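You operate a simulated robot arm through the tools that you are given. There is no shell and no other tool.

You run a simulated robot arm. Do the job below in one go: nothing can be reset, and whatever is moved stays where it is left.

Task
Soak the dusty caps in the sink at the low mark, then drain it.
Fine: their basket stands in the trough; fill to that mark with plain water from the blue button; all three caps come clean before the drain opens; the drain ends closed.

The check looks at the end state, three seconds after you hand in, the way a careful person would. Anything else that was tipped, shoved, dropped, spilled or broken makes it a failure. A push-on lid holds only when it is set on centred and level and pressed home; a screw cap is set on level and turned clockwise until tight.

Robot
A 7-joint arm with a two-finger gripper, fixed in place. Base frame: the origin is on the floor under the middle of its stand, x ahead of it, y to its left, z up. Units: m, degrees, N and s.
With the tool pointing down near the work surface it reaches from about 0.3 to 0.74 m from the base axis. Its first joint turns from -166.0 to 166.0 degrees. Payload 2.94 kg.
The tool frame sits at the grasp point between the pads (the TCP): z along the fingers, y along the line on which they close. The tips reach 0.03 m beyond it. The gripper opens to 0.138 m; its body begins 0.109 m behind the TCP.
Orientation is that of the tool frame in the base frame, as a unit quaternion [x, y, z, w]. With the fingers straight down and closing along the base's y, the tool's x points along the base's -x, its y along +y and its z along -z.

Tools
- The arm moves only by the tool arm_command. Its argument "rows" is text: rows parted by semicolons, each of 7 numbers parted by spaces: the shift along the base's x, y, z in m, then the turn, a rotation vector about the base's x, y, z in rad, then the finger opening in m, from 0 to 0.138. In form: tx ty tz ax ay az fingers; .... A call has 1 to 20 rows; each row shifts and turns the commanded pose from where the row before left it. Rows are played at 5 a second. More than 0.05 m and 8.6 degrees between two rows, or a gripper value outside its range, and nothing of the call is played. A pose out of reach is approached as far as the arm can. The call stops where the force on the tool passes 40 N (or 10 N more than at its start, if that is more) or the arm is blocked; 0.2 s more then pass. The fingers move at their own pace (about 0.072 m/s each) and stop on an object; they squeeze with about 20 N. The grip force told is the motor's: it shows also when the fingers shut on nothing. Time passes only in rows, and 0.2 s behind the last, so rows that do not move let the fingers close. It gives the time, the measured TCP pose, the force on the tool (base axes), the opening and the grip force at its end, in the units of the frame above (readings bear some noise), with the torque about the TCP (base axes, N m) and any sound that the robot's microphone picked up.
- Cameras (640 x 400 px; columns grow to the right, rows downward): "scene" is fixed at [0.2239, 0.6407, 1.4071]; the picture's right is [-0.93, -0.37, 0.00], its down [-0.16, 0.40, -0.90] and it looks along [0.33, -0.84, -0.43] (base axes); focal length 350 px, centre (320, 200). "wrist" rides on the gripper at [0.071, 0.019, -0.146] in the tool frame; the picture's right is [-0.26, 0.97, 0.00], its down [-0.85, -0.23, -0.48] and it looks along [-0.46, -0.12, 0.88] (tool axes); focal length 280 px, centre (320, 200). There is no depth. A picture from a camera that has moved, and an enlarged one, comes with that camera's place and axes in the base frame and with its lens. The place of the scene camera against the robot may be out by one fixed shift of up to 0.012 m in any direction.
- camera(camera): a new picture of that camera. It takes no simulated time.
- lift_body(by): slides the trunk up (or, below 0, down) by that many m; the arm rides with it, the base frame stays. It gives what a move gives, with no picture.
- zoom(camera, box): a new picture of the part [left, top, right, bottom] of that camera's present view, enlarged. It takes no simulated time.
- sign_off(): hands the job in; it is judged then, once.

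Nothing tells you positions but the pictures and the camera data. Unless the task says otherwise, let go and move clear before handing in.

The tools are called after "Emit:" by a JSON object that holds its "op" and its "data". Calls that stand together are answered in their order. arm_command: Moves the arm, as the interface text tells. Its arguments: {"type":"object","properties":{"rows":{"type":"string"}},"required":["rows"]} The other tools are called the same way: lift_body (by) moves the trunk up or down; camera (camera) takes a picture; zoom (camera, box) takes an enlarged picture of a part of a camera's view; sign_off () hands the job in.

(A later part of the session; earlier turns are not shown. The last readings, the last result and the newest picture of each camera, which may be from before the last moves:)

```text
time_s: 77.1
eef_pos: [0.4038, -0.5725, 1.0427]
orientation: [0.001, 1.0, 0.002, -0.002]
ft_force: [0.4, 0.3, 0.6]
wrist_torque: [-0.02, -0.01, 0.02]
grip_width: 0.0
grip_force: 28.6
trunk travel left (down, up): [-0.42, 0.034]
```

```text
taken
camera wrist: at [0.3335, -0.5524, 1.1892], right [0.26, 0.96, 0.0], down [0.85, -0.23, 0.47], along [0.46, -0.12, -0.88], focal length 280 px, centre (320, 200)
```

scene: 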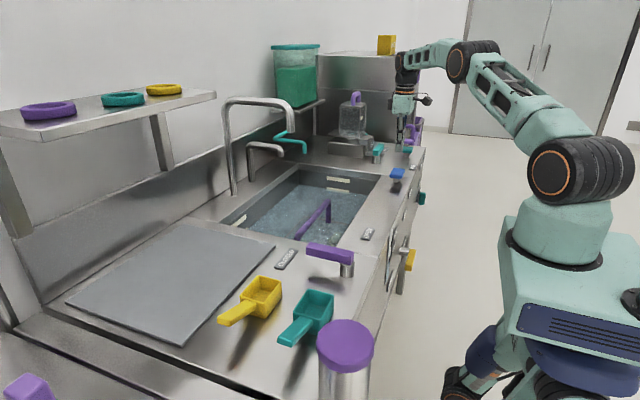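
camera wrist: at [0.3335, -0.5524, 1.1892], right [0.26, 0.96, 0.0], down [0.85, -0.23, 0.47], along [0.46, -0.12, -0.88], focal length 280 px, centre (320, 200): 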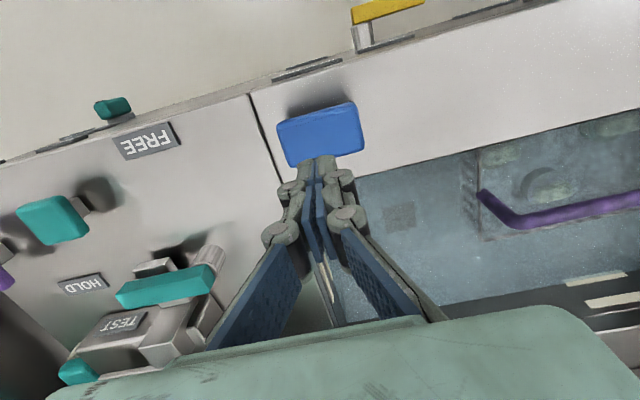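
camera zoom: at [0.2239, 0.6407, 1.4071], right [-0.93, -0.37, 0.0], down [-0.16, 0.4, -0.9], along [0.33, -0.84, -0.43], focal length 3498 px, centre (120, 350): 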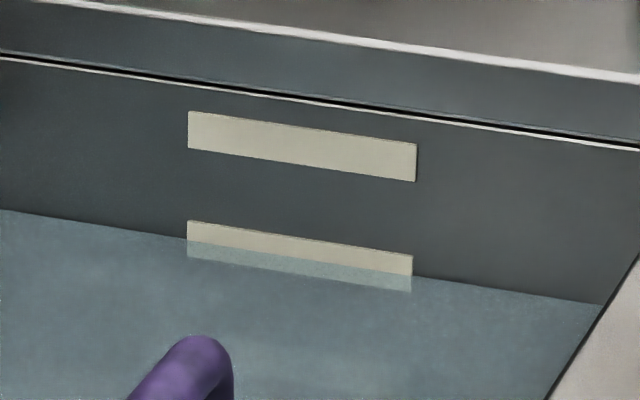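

The water sits at the middle of the low mark and the stream has stopped. Next I'll look at the caps through the water to watch them come clean.

Emit:
{"op": "arm_command", "data": {"rows": "0 0.03 0.02 0 0 0 0; 0 0.045 0.02 0 0 0 0; 0 0.045 0.01 0 0 0 0; 0 0.045 0 0 0 0 0; 0 0.045 0 0 0 0 0; 0 0.045 0 0 0 0 0; 0 0 0 0 0 0 0"}}

Emit:
{"op": "camera", "data": {"camera": "wrist"}}

Emit:
{"op": "zoom", "data": {"camera": "wrist", "box": [330, 80, 600, 260]}}

Emit:
{"op": "zoom", "data": {"camera": "scene", "box": [210, 150, 430, 280]}}

```text
time_s: 78.7
eef_pos: [0.3977, -0.3157, 1.0904]
orientation: [0.001, 1.0, 0.002, -0.002]
ft_force: [-0.7, 1.2, 0.3]
wrist_torque: [-0.05, 0.02, 0.0]
grip_width: 0.0
grip_force: 28.2
trunk travel left (down, up): [-0.42, 0.034]
```

```text
taken
camera wrist: at [0.3276, -0.2971, 1.2352], right [0.26, 0.96, 0.0], down [0.85, -0.23, 0.47], along [0.46, -0.12, -0.88], focal length 280 px, centre (320, 200)
```

wrist: 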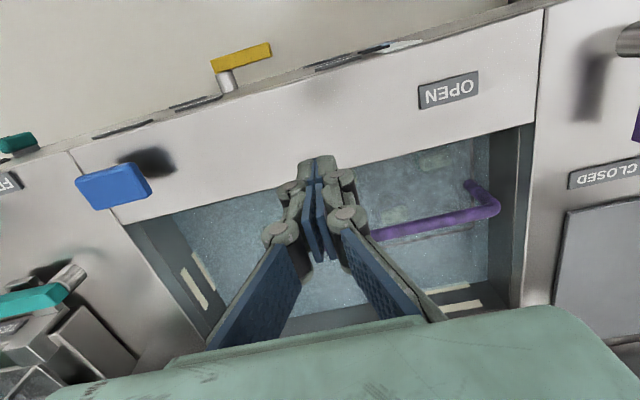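

```text
2.22 times, centred on (465, 170) of wrist
camera zoom: at [0.3276, -0.2971, 1.2352], right [0.26, 0.96, 0.0], down [0.85, -0.23, 0.47], along [0.46, -0.12, -0.88], focal length 623 px, centre (-2, 267)
```

zoom: 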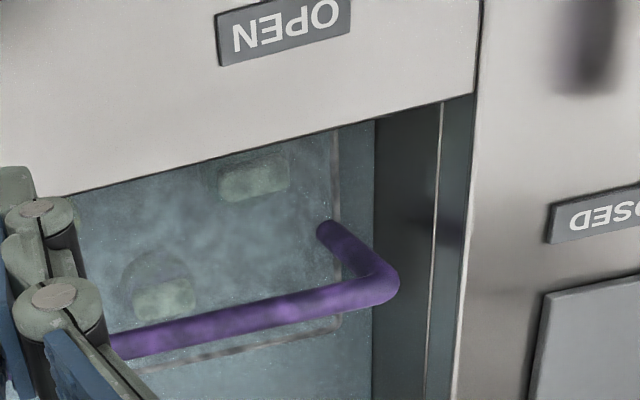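

```text
2.91 times, centred on (320, 215) of scene
camera zoom: at [0.2239, 0.6407, 1.4071], right [-0.93, -0.37, 0.0], down [-0.16, 0.4, -0.9], along [0.33, -0.84, -0.43], focal length 1018 px, centre (320, 156)
```

zoom: 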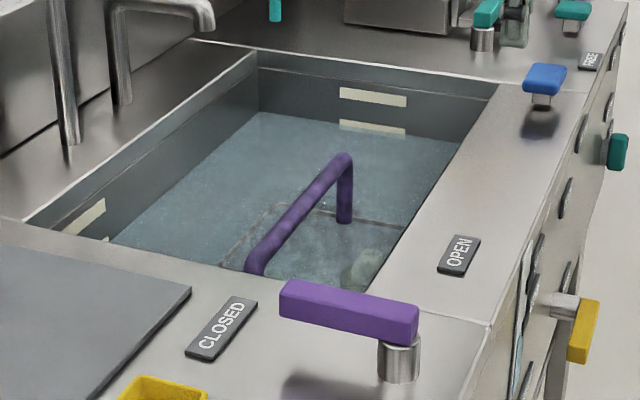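

The caps are submerged but still dusty. I'll shift so the wrist camera sees the whole basket, then wait.

Emit:
{"op": "arm_command", "data": {"rows": "0 -0.04 0.01 0 0 0 0; 0 -0.04 0.01 0 0 0 0; 0.01 -0.04 0.01 0 0 0 0; 0.01 -0.03 0 0 0 0 0; 0 0 0 0 0 0 0; 0 0 0 0 0 0 0; 0 0 0 0 0 0 0; 0 0 0 0 0 0 0; 0 0 0 0 0 0 0; 0 0 0 0 0 0 0; 0 0 0 0 0 0 0; 0 0 0 0 0 0 0; 0 0 0 0 0 0 0; 0 0 0 0 0 0 0; 0 0 0 0 0 0 0; 0 0 0 0 0 0 0; 0 0 0 0 0 0 0; 0 0 0 0 0 0 0; 0 0 0 0 0 0 0; 0 0 0 0 0 0 0"}}

Emit:
{"op": "camera", "data": {"camera": "wrist"}}

Emit:
{"op": "zoom", "data": {"camera": "wrist", "box": [370, 60, 640, 240]}}

```text
time_s: 82.9
eef_pos: [0.4223, -0.4659, 1.122]
orientation: [0.001, 1.0, 0.001, -0.002]
ft_force: [-0.3, -0.7, 0.2]
wrist_torque: [-0.02, 0.01, 0.02]
grip_width: 0.0
grip_force: 28.3
trunk travel left (down, up): [-0.42, 0.034]
```

```text
taken
camera wrist: at [0.3518, -0.4468, 1.2676], right [0.26, 0.96, 0.0], down [0.85, -0.23, 0.47], along [0.46, -0.12, -0.88], focal length 280 px, centre (320, 200)
```

wrist: 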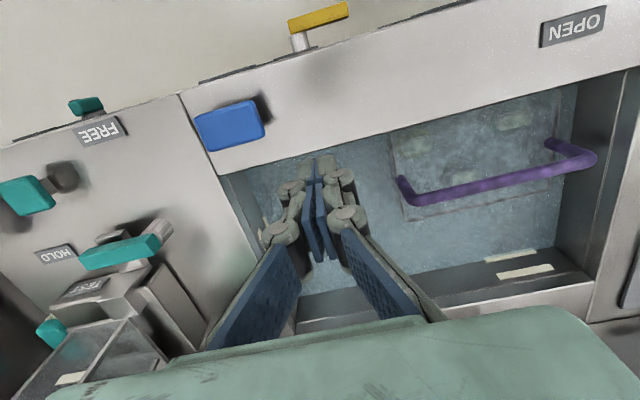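

```text
2.22 times, centred on (505, 150) of wrist
camera zoom: at [0.3518, -0.4468, 1.2676], right [0.26, 0.96, 0.0], down [0.85, -0.23, 0.47], along [0.46, -0.12, -0.88], focal length 623 px, centre (-91, 311)
```

zoom: 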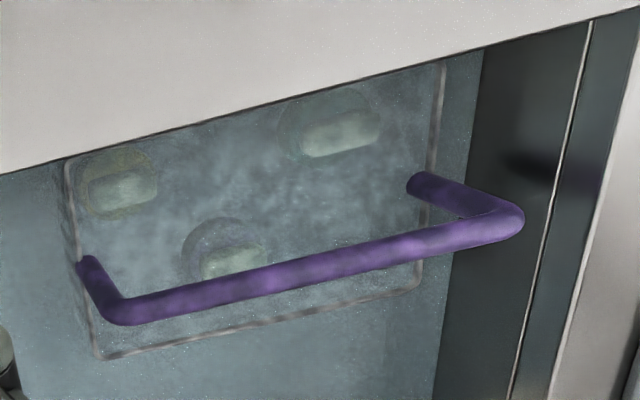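

All three caps are visible underwater. I'll wait a while and compare colours.

Emit:
{"op": "arm_command", "data": {"rows": "0 0 0 0 0 0 0; 0 0 0 0 0 0 0; 0 0 0 0 0 0 0; 0 0 0 0 0 0 0; 0 0 0 0 0 0 0; 0 0 0 0 0 0 0; 0 0 0 0 0 0 0; 0 0 0 0 0 0 0; 0 0 0 0 0 0 0; 0 0 0 0 0 0 0; 0 0 0 0 0 0 0; 0 0 0 0 0 0 0; 0 0 0 0 0 0 0; 0 0 0 0 0 0 0; 0 0 0 0 0 0 0; 0 0 0 0 0 0 0; 0 0 0 0 0 0 0; 0 0 0 0 0 0 0; 0 0 0 0 0 0 0; 0 0 0 0 0 0 0"}}

Emit:
{"op": "arm_command", "data": {"rows": "0 0 0 0 0 0 0; 0 0 0 0 0 0 0; 0 0 0 0 0 0 0; 0 0 0 0 0 0 0; 0 0 0 0 0 0 0; 0 0 0 0 0 0 0; 0 0 0 0 0 0 0; 0 0 0 0 0 0 0; 0 0 0 0 0 0 0; 0 0 0 0 0 0 0; 0 0 0 0 0 0 0; 0 0 0 0 0 0 0; 0 0 0 0 0 0 0; 0 0 0 0 0 0 0; 0 0 0 0 0 0 0; 0 0 0 0 0 0 0; 0 0 0 0 0 0 0; 0 0 0 0 0 0 0; 0 0 0 0 0 0 0; 0 0 0 0 0 0 0"}}

Emit:
{"op": "zoom", "data": {"camera": "wrist", "box": [370, 60, 640, 240]}}

Emit:
{"op": "zoom", "data": {"camera": "scene", "box": [310, 165, 370, 205]}}

```text
time_s: 87.1
eef_pos: [0.4227, -0.4674, 1.1221]
orientation: [0.001, 1.0, 0.001, -0.002]
ft_force: [0.8, -0.8, -0.9]
wrist_torque: [-0.01, -0.01, 0.01]
grip_width: 0.0001
grip_force: 28.9
trunk travel left (down, up): [-0.42, 0.034]
```

```text
time_s: 91.3
eef_pos: [0.4217, -0.4663, 1.1221]
orientation: [0.001, 1.0, 0.001, -0.002]
ft_force: [-0.1, 0.0, 0.1]
wrist_torque: [-0.02, 0.0, -0.02]
grip_width: 0.0
grip_force: 28.8
trunk travel left (down, up): [-0.42, 0.034]
```

```text
2.22 times, centred on (505, 150) of wrist
camera zoom: at [0.3518, -0.4468, 1.2676], right [0.26, 0.96, 0.0], down [0.85, -0.23, 0.47], along [0.46, -0.12, -0.88], focal length 623 px, centre (-91, 311)
```

zoom: 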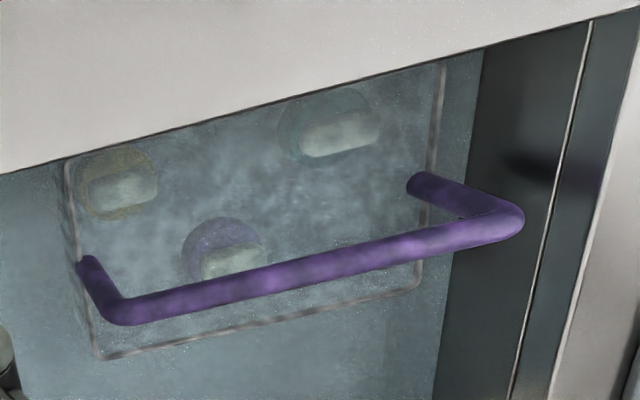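

```text
10.00 times, centred on (340, 185) of scene
camera zoom: at [0.2239, 0.6407, 1.4071], right [-0.93, -0.37, 0.0], down [-0.16, 0.4, -0.9], along [0.33, -0.84, -0.43], focal length 3498 px, centre (120, 350)
```

zoom: 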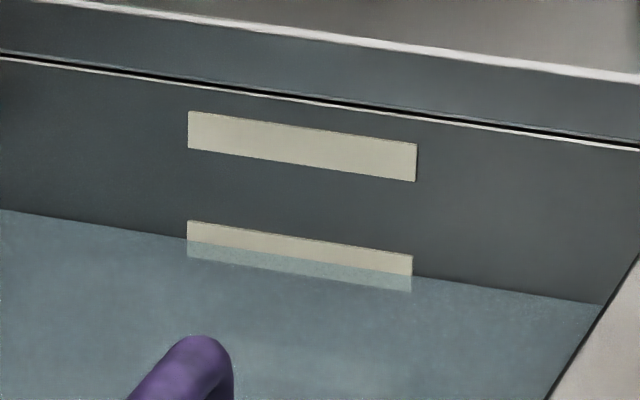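

The caps are changing: the centre one now shows purple and the left one yellow. The level is steady. I'll keep soaking.

Emit:
{"op": "arm_command", "data": {"rows": "0 0 0 0 0 0 0; 0 0 0 0 0 0 0; 0 0 0 0 0 0 0; 0 0 0 0 0 0 0; 0 0 0 0 0 0 0; 0 0 0 0 0 0 0; 0 0 0 0 0 0 0; 0 0 0 0 0 0 0; 0 0 0 0 0 0 0; 0 0 0 0 0 0 0; 0 0 0 0 0 0 0; 0 0 0 0 0 0 0; 0 0 0 0 0 0 0; 0 0 0 0 0 0 0; 0 0 0 0 0 0 0; 0 0 0 0 0 0 0; 0 0 0 0 0 0 0; 0 0 0 0 0 0 0; 0 0 0 0 0 0 0; 0 0 0 0 0 0 0"}}

Emit:
{"op": "arm_command", "data": {"rows": "0 0 0 0 0 0 0; 0 0 0 0 0 0 0; 0 0 0 0 0 0 0; 0 0 0 0 0 0 0; 0 0 0 0 0 0 0; 0 0 0 0 0 0 0; 0 0 0 0 0 0 0; 0 0 0 0 0 0 0; 0 0 0 0 0 0 0; 0 0 0 0 0 0 0; 0 0 0 0 0 0 0; 0 0 0 0 0 0 0; 0 0 0 0 0 0 0; 0 0 0 0 0 0 0; 0 0 0 0 0 0 0; 0 0 0 0 0 0 0; 0 0 0 0 0 0 0; 0 0 0 0 0 0 0; 0 0 0 0 0 0 0; 0 0 0 0 0 0 0"}}

Emit:
{"op": "zoom", "data": {"camera": "wrist", "box": [370, 60, 640, 240]}}

```text
time_s: 95.5
eef_pos: [0.4222, -0.4665, 1.1215]
orientation: [0.001, 1.0, 0.001, -0.002]
ft_force: [0.8, 0.2, 0.2]
wrist_torque: [-0.01, -0.02, 0.01]
grip_width: 0.0
grip_force: 28.2
trunk travel left (down, up): [-0.42, 0.034]
```

```text
time_s: 99.7
eef_pos: [0.423, -0.466, 1.1219]
orientation: [0.001, 1.0, 0.001, -0.002]
ft_force: [0.3, 0.2, -0.2]
wrist_torque: [-0.03, 0.01, -0.02]
grip_width: 0.0
grip_force: 28.3
trunk travel left (down, up): [-0.42, 0.034]
```

```text
2.22 times, centred on (505, 150) of wrist
camera zoom: at [0.3518, -0.4468, 1.2676], right [0.26, 0.96, 0.0], down [0.85, -0.23, 0.47], along [0.46, -0.12, -0.88], focal length 623 px, centre (-91, 311)
```

zoom: 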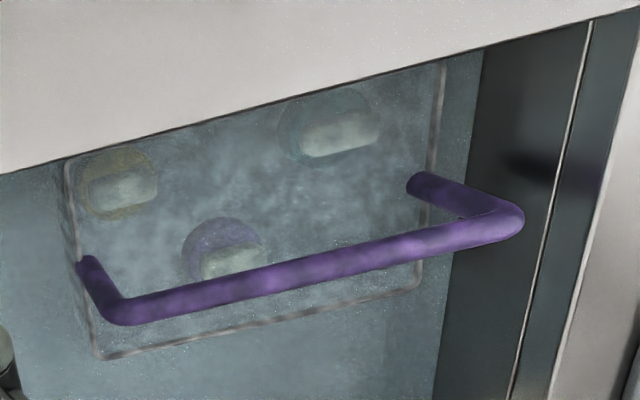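

I'll zoom tighter on the caps to track the cleaning progress.

Emit:
{"op": "zoom", "data": {"camera": "wrist", "box": [395, 90, 485, 190]}}

Emit:
{"op": "zoom", "data": {"camera": "wrist", "box": [480, 80, 560, 140]}}

Emit:
{"op": "arm_command", "data": {"rows": "0 0 0 0 0 0 0; 0 0 0 0 0 0 0; 0 0 0 0 0 0 0; 0 0 0 0 0 0 0; 0 0 0 0 0 0 0; 0 0 0 0 0 0 0; 0 0 0 0 0 0 0; 0 0 0 0 0 0 0; 0 0 0 0 0 0 0; 0 0 0 0 0 0 0; 0 0 0 0 0 0 0; 0 0 0 0 0 0 0; 0 0 0 0 0 0 0; 0 0 0 0 0 0 0; 0 0 0 0 0 0 0; 0 0 0 0 0 0 0; 0 0 0 0 0 0 0; 0 0 0 0 0 0 0; 0 0 0 0 0 0 0; 0 0 0 0 0 0 0"}}

Emit:
{"op": "zoom", "data": {"camera": "wrist", "box": [395, 90, 485, 190]}}

Emit:
{"op": "zoom", "data": {"camera": "wrist", "box": [480, 80, 560, 140]}}

```text
4.00 times, centred on (440, 140) of wrist
camera zoom: at [0.3518, -0.4468, 1.2676], right [0.26, 0.96, 0.0], down [0.85, -0.23, 0.47], along [0.46, -0.12, -0.88], focal length 1122 px, centre (-160, 440)
```

zoom: 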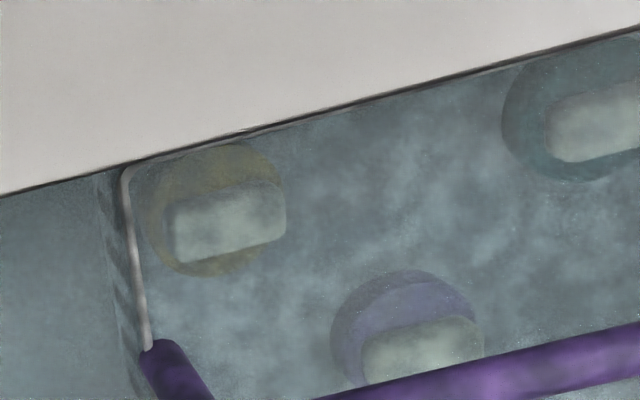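

```text
6.67 times, centred on (520, 110) of wrist
camera zoom: at [0.3518, -0.4468, 1.2676], right [0.26, 0.96, 0.0], down [0.85, -0.23, 0.47], along [0.46, -0.12, -0.88], focal length 1869 px, centre (-1013, 800)
```

zoom: 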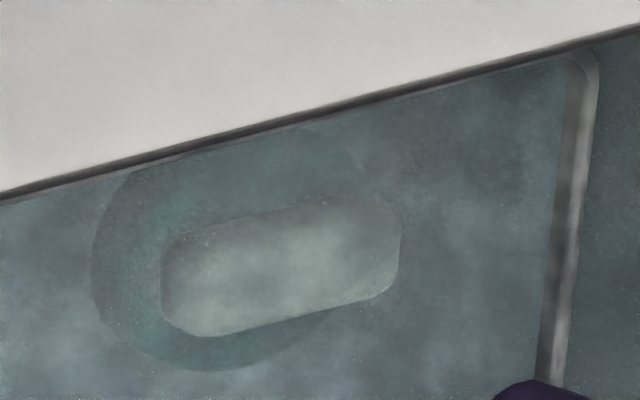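

```text
time_s: 103.9
eef_pos: [0.4219, -0.4656, 1.1223]
orientation: [0.001, 1.0, 0.001, -0.001]
ft_force: [-0.4, 0.5, 0.1]
wrist_torque: [0.0, 0.02, 0.0]
grip_width: 0.0001
grip_force: 28.9
trunk travel left (down, up): [-0.42, 0.034]
```

```text
4.00 times, centred on (440, 140) of wrist
camera zoom: at [0.3518, -0.4468, 1.2676], right [0.26, 0.96, 0.0], down [0.85, -0.23, 0.47], along [0.46, -0.12, -0.88], focal length 1122 px, centre (-160, 440)
```

zoom: 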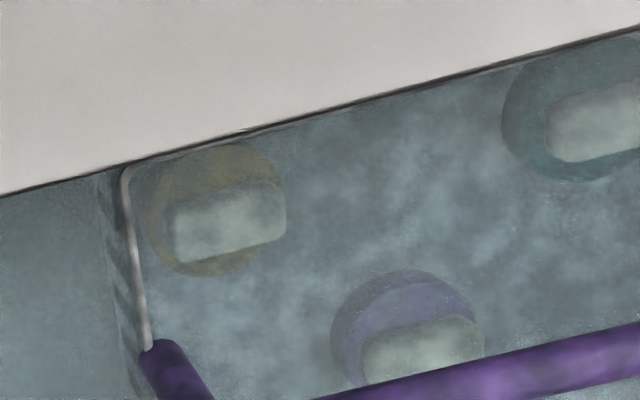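

```text
6.67 times, centred on (520, 110) of wrist
camera zoom: at [0.3518, -0.4468, 1.2676], right [0.26, 0.96, 0.0], down [0.85, -0.23, 0.47], along [0.46, -0.12, -0.88], focal length 1869 px, centre (-1013, 800)
```

zoom: 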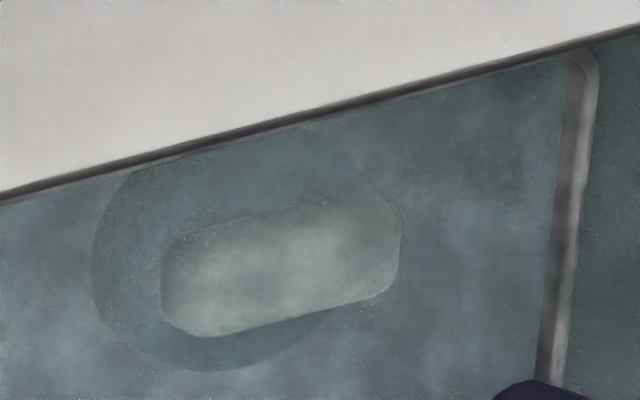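

There was no visible change over the last 4 s, and the purple, yellow and teal colours now show. To be sure, I'll soak longer and compare again.

Emit:
{"op": "arm_command", "data": {"rows": "0 0 0 0 0 0 0; 0 0 0 0 0 0 0; 0 0 0 0 0 0 0; 0 0 0 0 0 0 0; 0 0 0 0 0 0 0; 0 0 0 0 0 0 0; 0 0 0 0 0 0 0; 0 0 0 0 0 0 0; 0 0 0 0 0 0 0; 0 0 0 0 0 0 0; 0 0 0 0 0 0 0; 0 0 0 0 0 0 0; 0 0 0 0 0 0 0; 0 0 0 0 0 0 0; 0 0 0 0 0 0 0; 0 0 0 0 0 0 0; 0 0 0 0 0 0 0; 0 0 0 0 0 0 0; 0 0 0 0 0 0 0; 0 0 0 0 0 0 0"}}

Emit:
{"op": "arm_command", "data": {"rows": "0 0 0 0 0 0 0; 0 0 0 0 0 0 0; 0 0 0 0 0 0 0; 0 0 0 0 0 0 0; 0 0 0 0 0 0 0; 0 0 0 0 0 0 0; 0 0 0 0 0 0 0; 0 0 0 0 0 0 0; 0 0 0 0 0 0 0; 0 0 0 0 0 0 0; 0 0 0 0 0 0 0; 0 0 0 0 0 0 0; 0 0 0 0 0 0 0; 0 0 0 0 0 0 0; 0 0 0 0 0 0 0; 0 0 0 0 0 0 0; 0 0 0 0 0 0 0; 0 0 0 0 0 0 0; 0 0 0 0 0 0 0; 0 0 0 0 0 0 0"}}

Emit:
{"op": "arm_command", "data": {"rows": "0 0 0 0 0 0 0; 0 0 0 0 0 0 0; 0 0 0 0 0 0 0; 0 0 0 0 0 0 0; 0 0 0 0 0 0 0; 0 0 0 0 0 0 0; 0 0 0 0 0 0 0; 0 0 0 0 0 0 0; 0 0 0 0 0 0 0; 0 0 0 0 0 0 0; 0 0 0 0 0 0 0; 0 0 0 0 0 0 0; 0 0 0 0 0 0 0; 0 0 0 0 0 0 0; 0 0 0 0 0 0 0; 0 0 0 0 0 0 0; 0 0 0 0 0 0 0; 0 0 0 0 0 0 0; 0 0 0 0 0 0 0; 0 0 0 0 0 0 0"}}

Emit:
{"op": "zoom", "data": {"camera": "wrist", "box": [395, 90, 485, 190]}}

Emit:
{"op": "zoom", "data": {"camera": "wrist", "box": [480, 80, 560, 140]}}

Emit:
{"op": "zoom", "data": {"camera": "scene", "box": [280, 155, 400, 230]}}

```text
time_s: 108.1
eef_pos: [0.4224, -0.4673, 1.1217]
orientation: [0.001, 1.0, 0.001, -0.002]
ft_force: [-1.3, -0.2, -0.8]
wrist_torque: [0.02, -0.02, -0.01]
grip_width: 0.0
grip_force: 28.5
trunk travel left (down, up): [-0.42, 0.034]
```

```text
time_s: 112.3
eef_pos: [0.4215, -0.4665, 1.1225]
orientation: [0.001, 1.0, 0.0, -0.002]
ft_force: [0.5, -0.2, 0.5]
wrist_torque: [0.0, -0.03, -0.01]
grip_width: 0.0
grip_force: 28.3
trunk travel left (down, up): [-0.42, 0.034]
```

```text
time_s: 116.5
eef_pos: [0.4231, -0.4663, 1.1223]
orientation: [0.0, 1.0, 0.001, -0.001]
ft_force: [-0.6, -0.5, -0.4]
wrist_torque: [0.02, 0.02, 0.0]
grip_width: 0.0001
grip_force: 28.8
trunk travel left (down, up): [-0.42, 0.034]
```

```text
4.00 times, centred on (440, 140) of wrist
camera zoom: at [0.3518, -0.4468, 1.2676], right [0.26, 0.96, 0.0], down [0.85, -0.23, 0.47], along [0.46, -0.12, -0.88], focal length 1122 px, centre (-160, 440)
```

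zoom: 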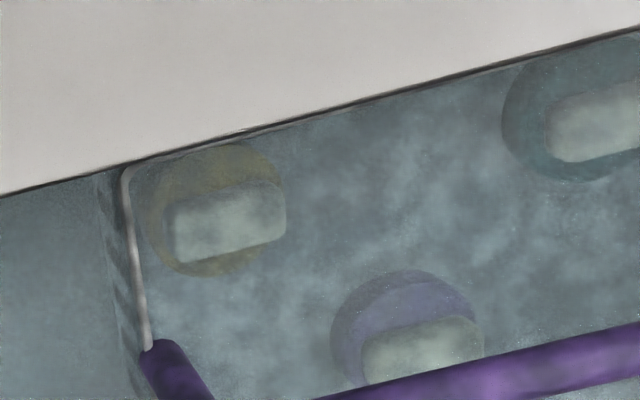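

```text
6.67 times, centred on (520, 110) of wrist
camera zoom: at [0.3518, -0.4468, 1.2676], right [0.26, 0.96, 0.0], down [0.85, -0.23, 0.47], along [0.46, -0.12, -0.88], focal length 1869 px, centre (-1013, 800)
```

zoom: 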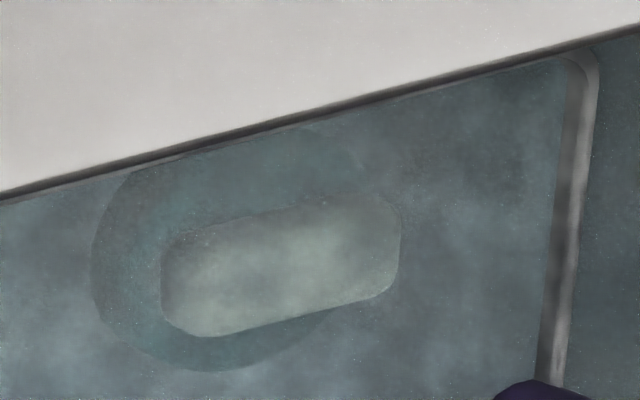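

```text
5.33 times, centred on (340, 192) of scene
camera zoom: at [0.2239, 0.6407, 1.4071], right [-0.93, -0.37, 0.0], down [-0.16, 0.4, -0.9], along [0.33, -0.84, -0.43], focal length 1866 px, centre (213, 240)
```

zoom: 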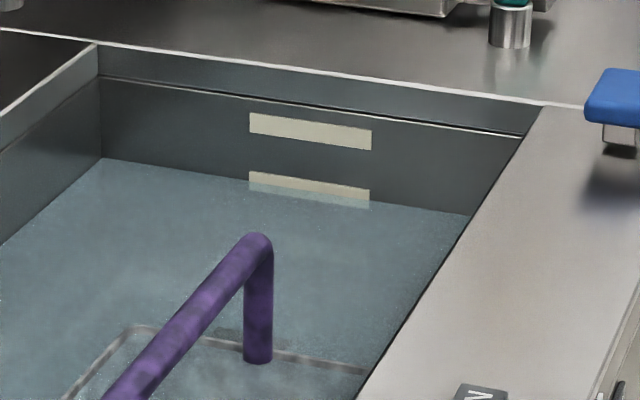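

The colours and level are stable. Before opening the drain I'll look closely for any remaining green dust patches on each cap.

Emit:
{"op": "zoom", "data": {"camera": "wrist", "box": [395, 115, 455, 165]}}

Emit:
{"op": "zoom", "data": {"camera": "wrist", "box": [440, 145, 500, 195]}}

Emit:
{"op": "zoom", "data": {"camera": "scene", "box": [280, 190, 370, 250]}}

```text
8.00 times, centred on (425, 140) of wrist
camera zoom: at [0.3518, -0.4468, 1.2676], right [0.26, 0.96, 0.0], down [0.85, -0.23, 0.47], along [0.46, -0.12, -0.88], focal length 2243 px, centre (-520, 680)
```

zoom: 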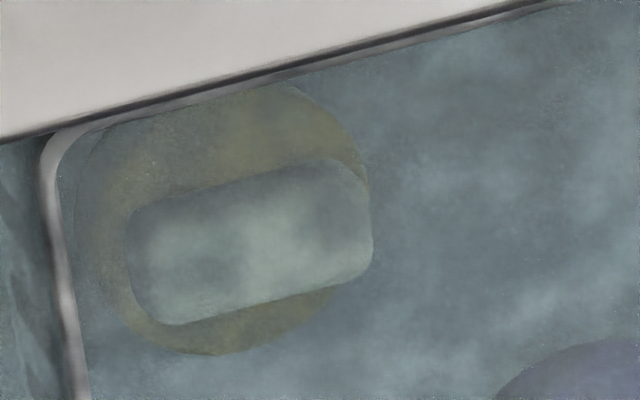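

```text
8.00 times, centred on (470, 170) of wrist
camera zoom: at [0.3518, -0.4468, 1.2676], right [0.26, 0.96, 0.0], down [0.85, -0.23, 0.47], along [0.46, -0.12, -0.88], focal length 2243 px, centre (-880, 440)
```

zoom: 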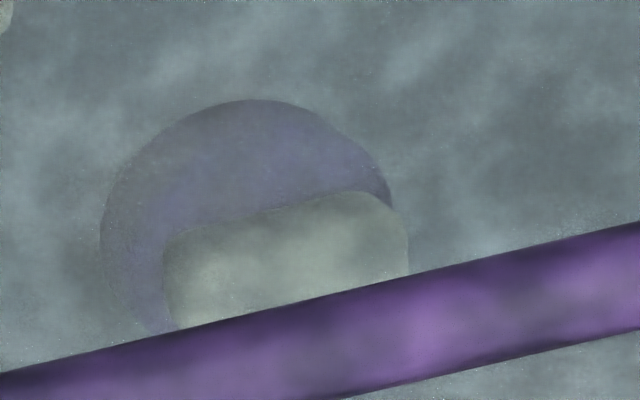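

```text
6.67 times, centred on (325, 220) of scene
camera zoom: at [0.2239, 0.6407, 1.4071], right [-0.93, -0.37, 0.0], down [-0.16, 0.4, -0.9], along [0.33, -0.84, -0.43], focal length 2332 px, centre (287, 67)
```

zoom: 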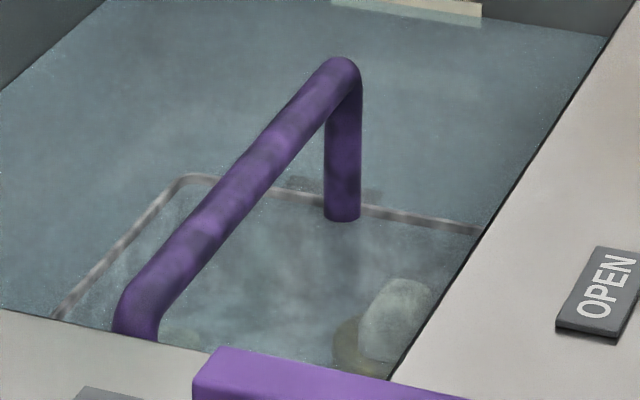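

All three caps look clean: clear purple, yellow and teal discs with no green patches. Now I'll retract and tilt the tool forward to work the drain lever on the front panel.

Emit:
{"op": "arm_command", "data": {"rows": "-0.03 0.0 0 0 0 0 0; -0.03 0.0 0 0 0 0 0; -0.03 0.0 0 0 0 0 0; -0.03 0 0 0 -0.1 0 0; -0.02 0 0 0 -0.1 0 0; -0.01 0 0 0 -0.1 0 0; 0 0.01 0 0 -0.1 0 0; 0 0.01 0 0 -0.1 0 0; 0 0.01 0 0 -0.1 0 0; 0 0.01 0 0 -0.1 0 0; 0 0 0 0 -0.1 0 0; 0 0 0 0 -0.1 0 0; 0 0 0 0 -0.1 0 0; 0 0 0 0 0 0 0"}}

Emit:
{"op": "camera", "data": {"camera": "scene"}}

Emit:
{"op": "camera", "data": {"camera": "wrist"}}

```text
time_s: 119.5
eef_pos: [0.2736, -0.4275, 1.1249]
orientation: [0.001, 0.878, 0.001, 0.479]
ft_force: [-0.1, -0.3, 0.1]
wrist_torque: [0.0, -0.05, -0.02]
grip_width: 0.0
grip_force: 28.3
trunk travel left (down, up): [-0.42, 0.034]
```

```text
taken
```

scene: 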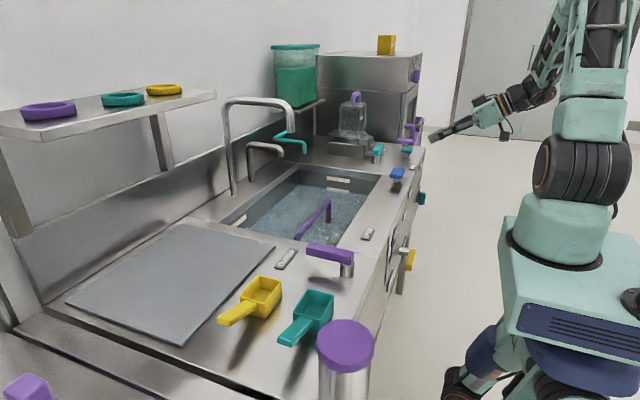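

```text
taken
camera wrist: at [0.1122, -0.4082, 1.1431], right [0.14, 0.96, 0.22], down [0.06, -0.23, 0.97], along [0.99, -0.12, -0.09], focal length 280 px, centre (320, 200)
```

wrist: 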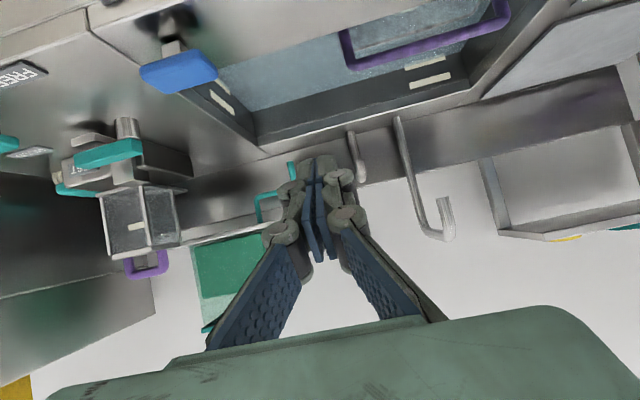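

The forward tilt of 1.0 rad works. I'll pull back a little in x and lower the trunk to bring the tool to the lever's level, staying in front of and above it.

Emit:
{"op": "arm_command", "data": {"rows": "-0.02 0 0 0 0 0 0; -0.015 0 0 0 0 0 0; 0 0 0 0 0 0 0"}}

Emit:
{"op": "lift_body", "data": {"by": -0.2}}

Emit:
{"op": "camera", "data": {"camera": "wrist"}}

Emit:
{"op": "camera", "data": {"camera": "scene"}}

```text
time_s: 120.3
eef_pos: [0.2395, -0.4267, 1.1239]
orientation: [0.0, 0.879, 0.002, 0.478]
ft_force: [-0.2, 0.8, 0.0]
wrist_torque: [-0.02, -0.03, 0.0]
grip_width: 0.0001
grip_force: 28.0
trunk travel left (down, up): [-0.42, 0.034]
```

```text
time_s: 122.5
eef_pos: [0.2396, -0.425, 0.924]
orientation: [0.0, 0.878, 0.002, 0.478]
ft_force: [0.1, 0.0, -1.0]
wrist_torque: [-0.01, 0.01, 0.02]
grip_width: 0.0
grip_force: 28.3
trunk travel left (down, up): [-0.22, 0.234]
```

```text
taken
camera wrist: at [0.0779, -0.4077, 0.9433], right [0.14, 0.96, 0.22], down [0.06, -0.23, 0.97], along [0.99, -0.12, -0.09], focal length 280 px, centre (320, 200)
```

wrist: 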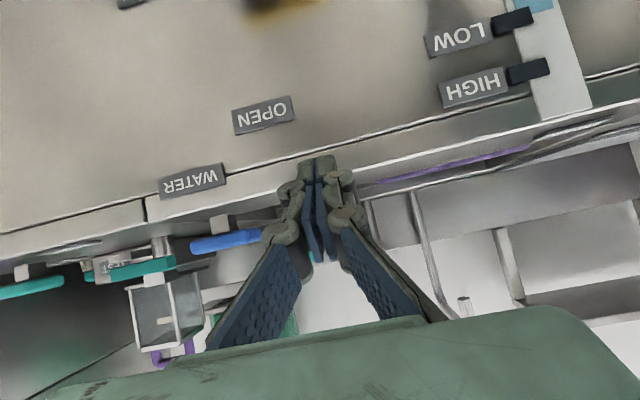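

```text
taken
```

scene: 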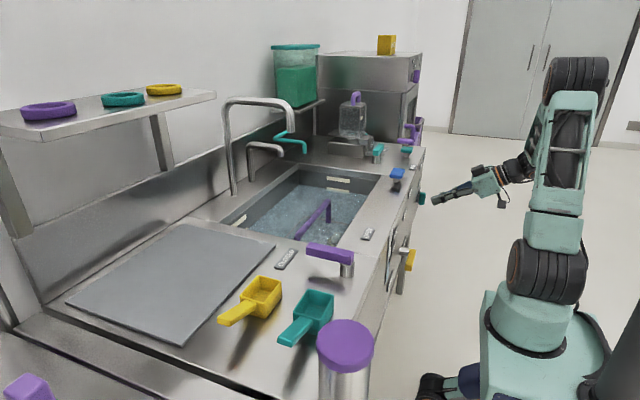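

The front sight gauge shows water near LOW. I'll lower further to see the whole lever and the gauge.

Emit:
{"op": "lift_body", "data": {"by": -0.11}}

Emit:
{"op": "camera", "data": {"camera": "wrist"}}

Emit:
{"op": "zoom", "data": {"camera": "wrist", "box": [380, 60, 640, 220]}}

Emit:
{"op": "camera", "data": {"camera": "scene"}}

```text
time_s: 123.9
eef_pos: [0.2391, -0.4266, 0.8141]
orientation: [0.001, 0.878, 0.001, 0.478]
ft_force: [0.3, -0.4, 0.0]
wrist_torque: [0.01, 0.03, 0.01]
grip_width: 0.0001
grip_force: 28.3
trunk travel left (down, up): [-0.11, 0.344]
```

```text
taken
camera wrist: at [0.0779, -0.4077, 0.8333], right [0.14, 0.96, 0.22], down [0.06, -0.23, 0.97], along [0.99, -0.12, -0.09], focal length 280 px, centre (320, 200)
```

wrist: 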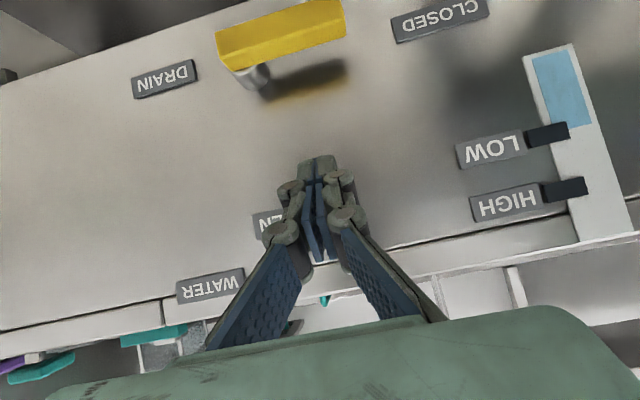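

```text
2.46 times, centred on (510, 140) of wrist
camera zoom: at [0.0779, -0.4077, 0.8333], right [0.14, 0.96, 0.22], down [0.06, -0.23, 0.97], along [0.99, -0.12, -0.09], focal length 690 px, centre (-148, 348)
```

zoom: 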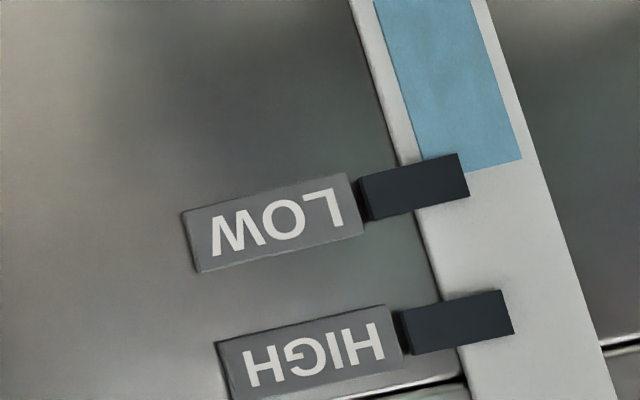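

```text
taken
```

scene: 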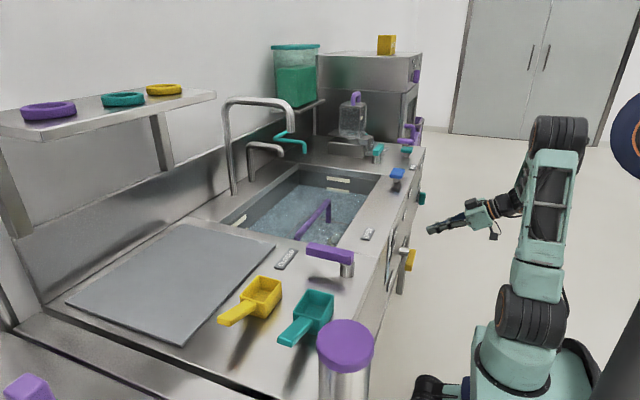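

The sight gauge confirms the water is right at the LOW tick. The drain handle spans y -0.49 to -0.385 at x ≈ 0.295, z ≈ 0.675, with its pivot at y ≈ -0.475. I'll tilt the tool a bit flatter so the closed fingers work like a peg, and check that this pose is reachable.

Emit:
{"op": "arm_command", "data": {"rows": "0 0.01 0 0 -0.08 0 0; 0 0.02 0 0 -0.08 0 0; 0 0.02 0 0 -0.08 0 0; 0 0 0 0 0 0 0"}}

Emit:
{"op": "camera", "data": {"camera": "wrist"}}

Emit:
{"op": "camera", "data": {"camera": "scene"}}

```text
time_s: 124.9
eef_pos: [0.2389, -0.3758, 0.8135]
orientation: [0.0, 0.815, 0.001, 0.58]
ft_force: [-0.7, -0.3, -0.6]
wrist_torque: [-0.02, 0.02, 0.01]
grip_width: 0.0
grip_force: 28.5
trunk travel left (down, up): [-0.11, 0.344]
```

```text
taken
camera wrist: at [0.0772, -0.3572, 0.7949], right [0.08, 0.96, 0.25], down [-0.17, -0.23, 0.96], along [0.98, -0.12, 0.15], focal length 280 px, centre (320, 200)
```

wrist: 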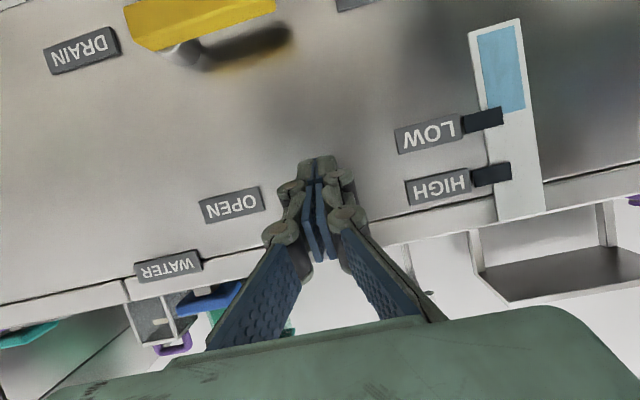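

```text
taken
```

scene: 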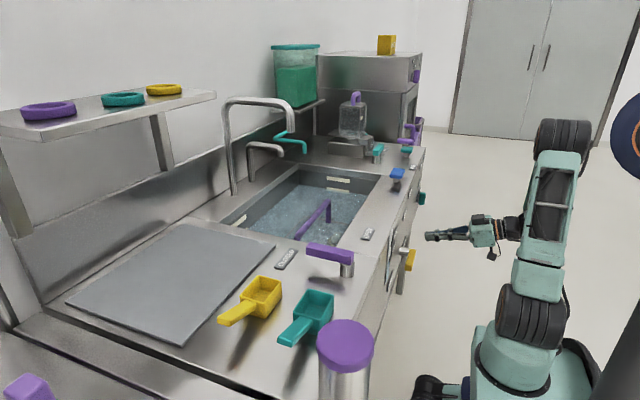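

That pose works, with the tool about 19° below horizontal. I'll move toward +y past the handle's free end, lower, and view it from there.

Emit:
{"op": "arm_command", "data": {"rows": "0 0.02 0 0 0 0 0; 0 0.025 0 0 0 0 0; 0 0 0 0 0 0 0"}}

Emit:
{"op": "lift_body", "data": {"by": -0.1}}

Emit:
{"op": "camera", "data": {"camera": "wrist"}}

Emit:
{"op": "camera", "data": {"camera": "scene"}}

```text
time_s: 125.7
eef_pos: [0.2404, -0.3302, 0.8138]
orientation: [-0.001, 0.814, 0.002, 0.58]
ft_force: [-0.1, -1.7, 1.3]
wrist_torque: [0.02, -0.03, -0.01]
grip_width: 0.0002
grip_force: 28.4
trunk travel left (down, up): [-0.11, 0.344]
```

```text
time_s: 127.0
eef_pos: [0.2396, -0.3309, 0.7117]
orientation: [0.0, 0.815, 0.001, 0.579]
ft_force: [0.4, 0.5, -0.2]
wrist_torque: [-0.01, -0.01, 0.03]
grip_width: 0.0002
grip_force: 28.6
trunk travel left (down, up): [-0.01, 0.444]
```

```text
taken
camera wrist: at [0.0781, -0.3111, 0.6942], right [0.08, 0.96, 0.25], down [-0.17, -0.23, 0.96], along [0.98, -0.12, 0.14], focal length 280 px, centre (320, 200)
```

wrist: 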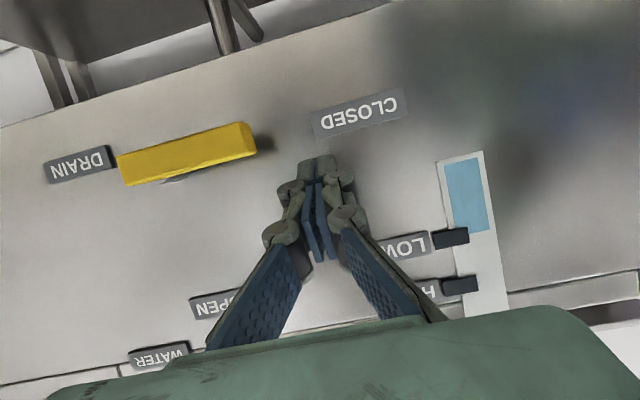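

```text
taken
```

scene: 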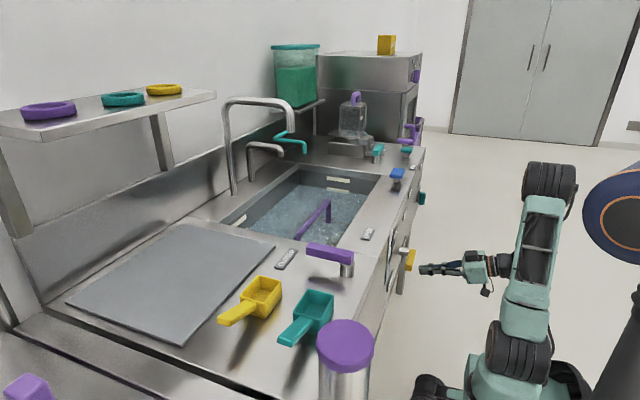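

I have a clear head-on view: the handle spans z ≈ 0.653 to 0.677 with its free end at y ≈ -0.377. I'll go down below that level while still to the +y side of it.

Emit:
{"op": "arm_command", "data": {"rows": "0 0 -0.03 0 0 0 0; 0 0 -0.03 0 0 0 0; 0 0 -0.03 0 0 0 0; 0 0 -0.006 0 0 0 0; 0 0 0 0 0 0 0"}}

Emit:
{"op": "camera", "data": {"camera": "wrist"}}

Emit:
{"op": "zoom", "data": {"camera": "scene", "box": [360, 200, 520, 310]}}

```text
time_s: 128.2
eef_pos: [0.2407, -0.3302, 0.6179]
orientation: [0.0, 0.815, 0.002, 0.579]
ft_force: [0.1, -0.2, -0.5]
wrist_torque: [0.03, 0.01, 0.0]
grip_width: 0.0001
grip_force: 28.8
trunk travel left (down, up): [-0.01, 0.444]
```

```text
taken
camera wrist: at [0.0798, -0.3108, 0.5973], right [0.08, 0.96, 0.25], down [-0.17, -0.23, 0.96], along [0.98, -0.12, 0.14], focal length 280 px, centre (320, 200)
```

wrist: 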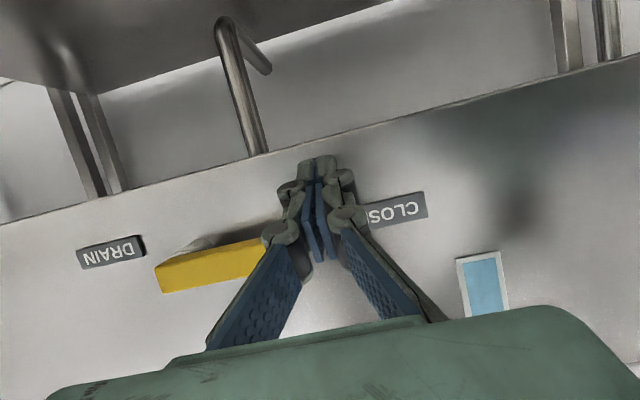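

```text
3.64 times, centred on (440, 255) of scene
camera zoom: at [0.2239, 0.6407, 1.4071], right [-0.93, -0.37, 0.0], down [-0.16, 0.4, -0.9], along [0.33, -0.84, -0.43], focal length 1272 px, centre (-116, 0)
```

zoom: 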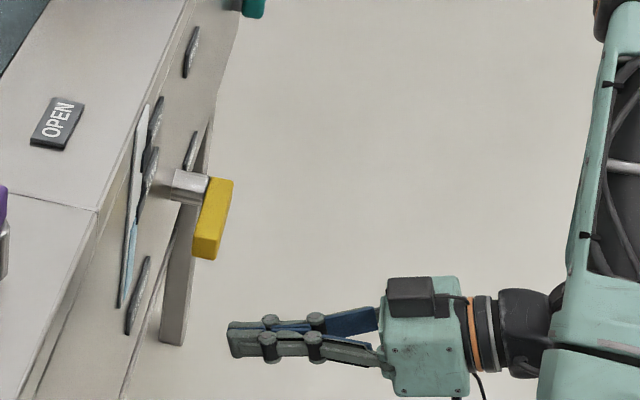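

The fingers are now below the handle level. I'll go forward and then toward -y to sit under the handle.

Emit:
{"op": "arm_command", "data": {"rows": "0.025 0 0 0 0 0 0; 0.025 0 0 0 0 0 0; 0 -0.025 0 0 0 0 0; 0 -0.025 0 0 0 0 0; 0 -0.022 0 0 0 0 0; 0 0 0 0 0 0 0"}}

Emit:
{"op": "camera", "data": {"camera": "wrist"}}

Emit:
{"op": "zoom", "data": {"camera": "scene", "box": [360, 200, 520, 310]}}

```text
time_s: 129.6
eef_pos: [0.2914, -0.4033, 0.6195]
orientation: [0.0, 0.816, 0.001, 0.579]
ft_force: [1.1, 0.0, 0.0]
wrist_torque: [0.0, 0.02, 0.01]
grip_width: 0.0
grip_force: 28.4
trunk travel left (down, up): [-0.01, 0.444]
```

```text
taken
camera wrist: at [0.13, -0.3832, 0.5996], right [0.08, 0.96, 0.25], down [-0.17, -0.23, 0.96], along [0.98, -0.12, 0.14], focal length 280 px, centre (320, 200)
```

wrist: 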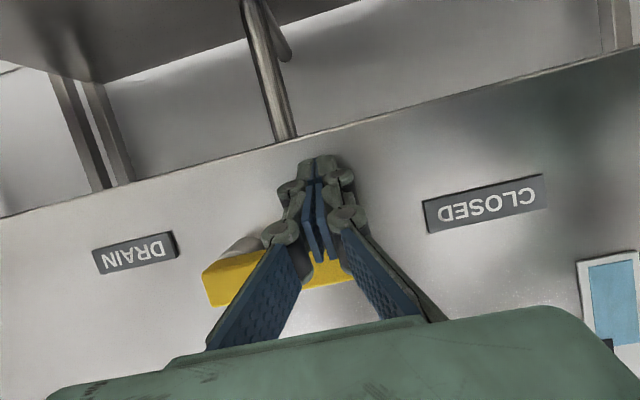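

```text
3.64 times, centred on (440, 255) of scene
camera zoom: at [0.2239, 0.6407, 1.4071], right [-0.93, -0.37, 0.0], down [-0.16, 0.4, -0.9], along [0.33, -0.84, -0.43], focal length 1272 px, centre (-116, 0)
```

zoom: 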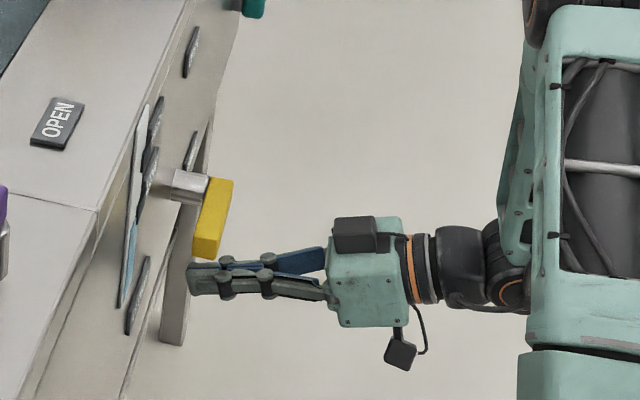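

The fingers are under the handle near its free end. I'll raise them slowly to lift the handle to about 30° and check.

Emit:
{"op": "arm_command", "data": {"rows": "0 0 0.011 0 0 0 0; 0 0 0.011 0 0 0 0; 0.0 0.002 0.01 0 0 0 0; 0 0.0026 0.009 0 0 0 0; 0 0 0.01 0 0 0 0; 0 -0.001 0.01 0 0 0 0; 0 0 0 0 0 0 0"}}

Emit:
{"op": "camera", "data": {"camera": "wrist"}}

Emit:
{"op": "zoom", "data": {"camera": "scene", "box": [360, 200, 520, 310]}}

```text
time_s: 131.2
eef_pos: [0.2886, -0.3961, 0.6785]
orientation: [0.0, 0.815, 0.001, 0.58]
ft_force: [0.1, 0.4, -0.1]
wrist_torque: [-0.02, -0.03, -0.05]
grip_width: 0.0
grip_force: 27.9
trunk travel left (down, up): [-0.01, 0.444]
```

```text
taken
camera wrist: at [0.1281, -0.3775, 0.6585], right [0.08, 0.96, 0.25], down [-0.17, -0.23, 0.96], along [0.98, -0.12, 0.15], focal length 280 px, centre (320, 200)
```

wrist: 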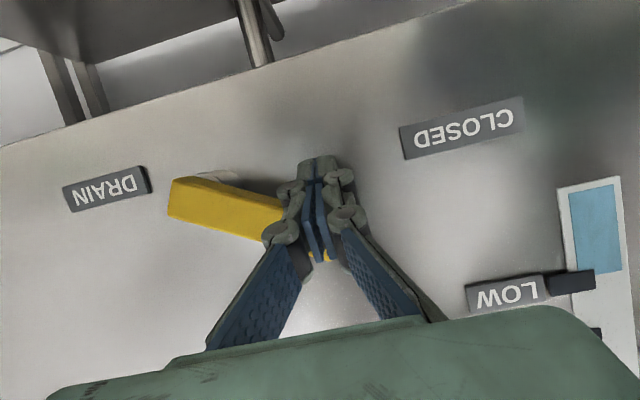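

```text
3.64 times, centred on (440, 255) of scene
camera zoom: at [0.2239, 0.6407, 1.4071], right [-0.93, -0.37, 0.0], down [-0.16, 0.4, -0.9], along [0.33, -0.84, -0.43], focal length 1272 px, centre (-116, 0)
```

zoom: 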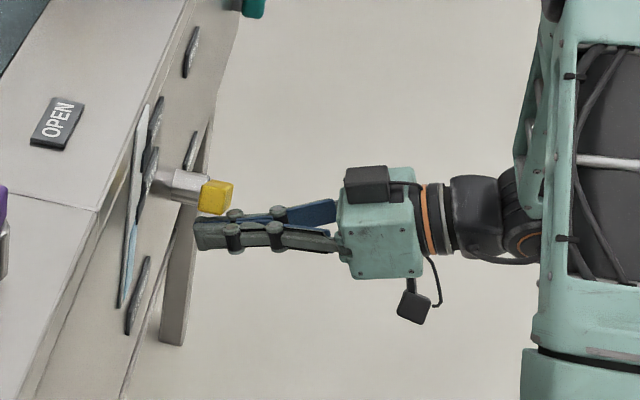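

The handle is turning easily, now about 30° up. I'll follow the arc up to about 90° toward OPEN.

Emit:
{"op": "arm_command", "data": {"rows": "0 -0.004 0.01 0 0 0 0; 0 -0.005 0.01 0 0 0 0; 0 -0.005 0.009 0 0 0 0; 0 -0.006 0.008 0 0 0 0; 0 -0.007 0.007 0 0 0 0; 0 -0.008 0.007 0 0 0 0; 0 0 0 0 0 0 0"}}

Emit:
{"op": "camera", "data": {"camera": "wrist"}}

Emit:
{"op": "zoom", "data": {"camera": "scene", "box": [360, 200, 520, 310]}}

```text
time_s: 132.8
eef_pos: [0.2891, -0.4338, 0.7296]
orientation: [0.0, 0.815, 0.001, 0.58]
ft_force: [-0.7, 0.1, 0.9]
wrist_torque: [0.01, 0.0, -0.01]
grip_width: 0.0
grip_force: 28.5
trunk travel left (down, up): [-0.01, 0.444]
```

```text
taken
camera wrist: at [0.1283, -0.415, 0.7104], right [0.08, 0.96, 0.25], down [-0.17, -0.23, 0.96], along [0.98, -0.12, 0.15], focal length 280 px, centre (320, 200)
```

wrist: 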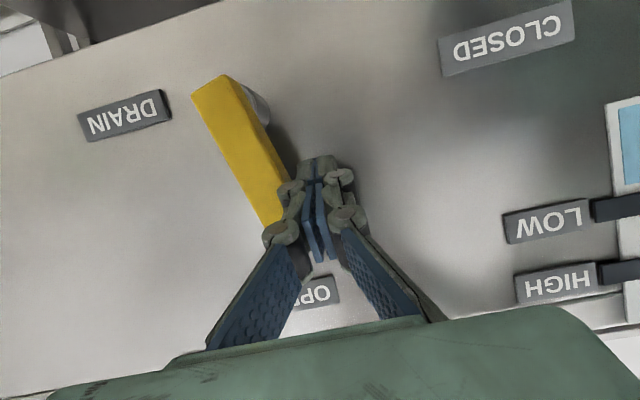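

```text
3.64 times, centred on (440, 255) of scene
camera zoom: at [0.2239, 0.6407, 1.4071], right [-0.93, -0.37, 0.0], down [-0.16, 0.4, -0.9], along [0.33, -0.84, -0.43], focal length 1272 px, centre (-116, 0)
```

zoom: 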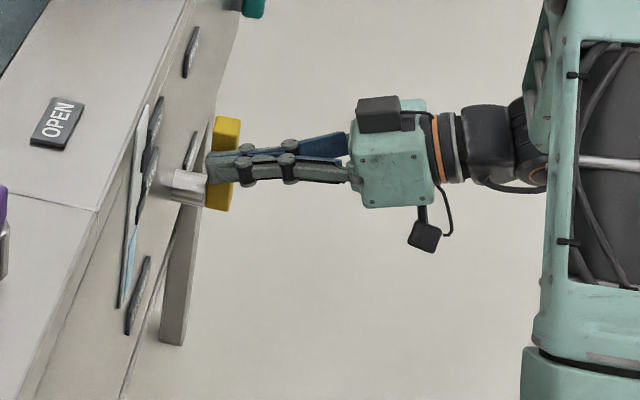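

The handle is at about 80°. I'll push a little further to bring it fully to OPEN.

Emit:
{"op": "arm_command", "data": {"rows": "0 -0.007 0.004 0 0 0 0; 0 -0.006 0.002 0 0 0 0; 0 -0.005 0.001 0 0 0 0; 0 0 0 0 0 0 0"}}

Emit:
{"op": "camera", "data": {"camera": "wrist"}}

Emit:
{"op": "zoom", "data": {"camera": "scene", "box": [280, 155, 400, 230]}}

```text
time_s: 133.8
eef_pos: [0.2902, -0.451, 0.7365]
orientation: [-0.002, 0.815, 0.003, 0.58]
ft_force: [-3.0, 7.2, -0.8]
wrist_torque: [0.02, -0.02, -0.03]
grip_width: 0.0
grip_force: 28.4
trunk travel left (down, up): [-0.01, 0.444]
```

```text
taken
camera wrist: at [0.1283, -0.4321, 0.7166], right [0.08, 0.96, 0.25], down [-0.17, -0.23, 0.96], along [0.98, -0.12, 0.14], focal length 280 px, centre (320, 200)
```

wrist: 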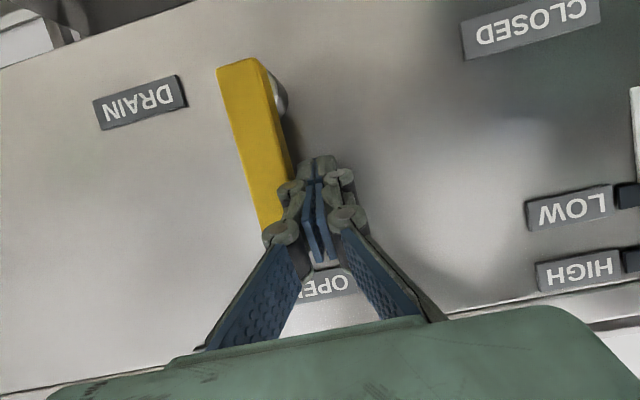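

```text
5.33 times, centred on (340, 192) of scene
camera zoom: at [0.2239, 0.6407, 1.4071], right [-0.93, -0.37, 0.0], down [-0.16, 0.4, -0.9], along [0.33, -0.84, -0.43], focal length 1866 px, centre (213, 240)
```

zoom: 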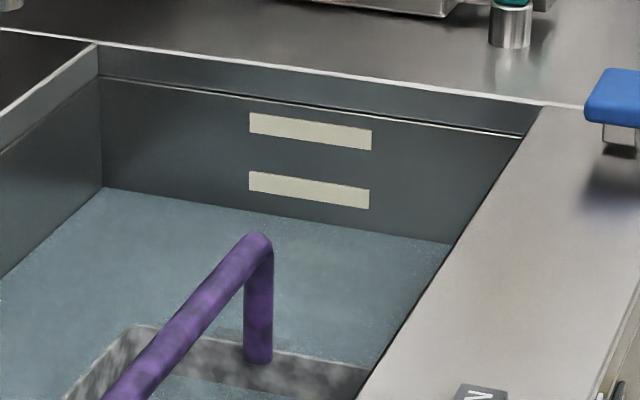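

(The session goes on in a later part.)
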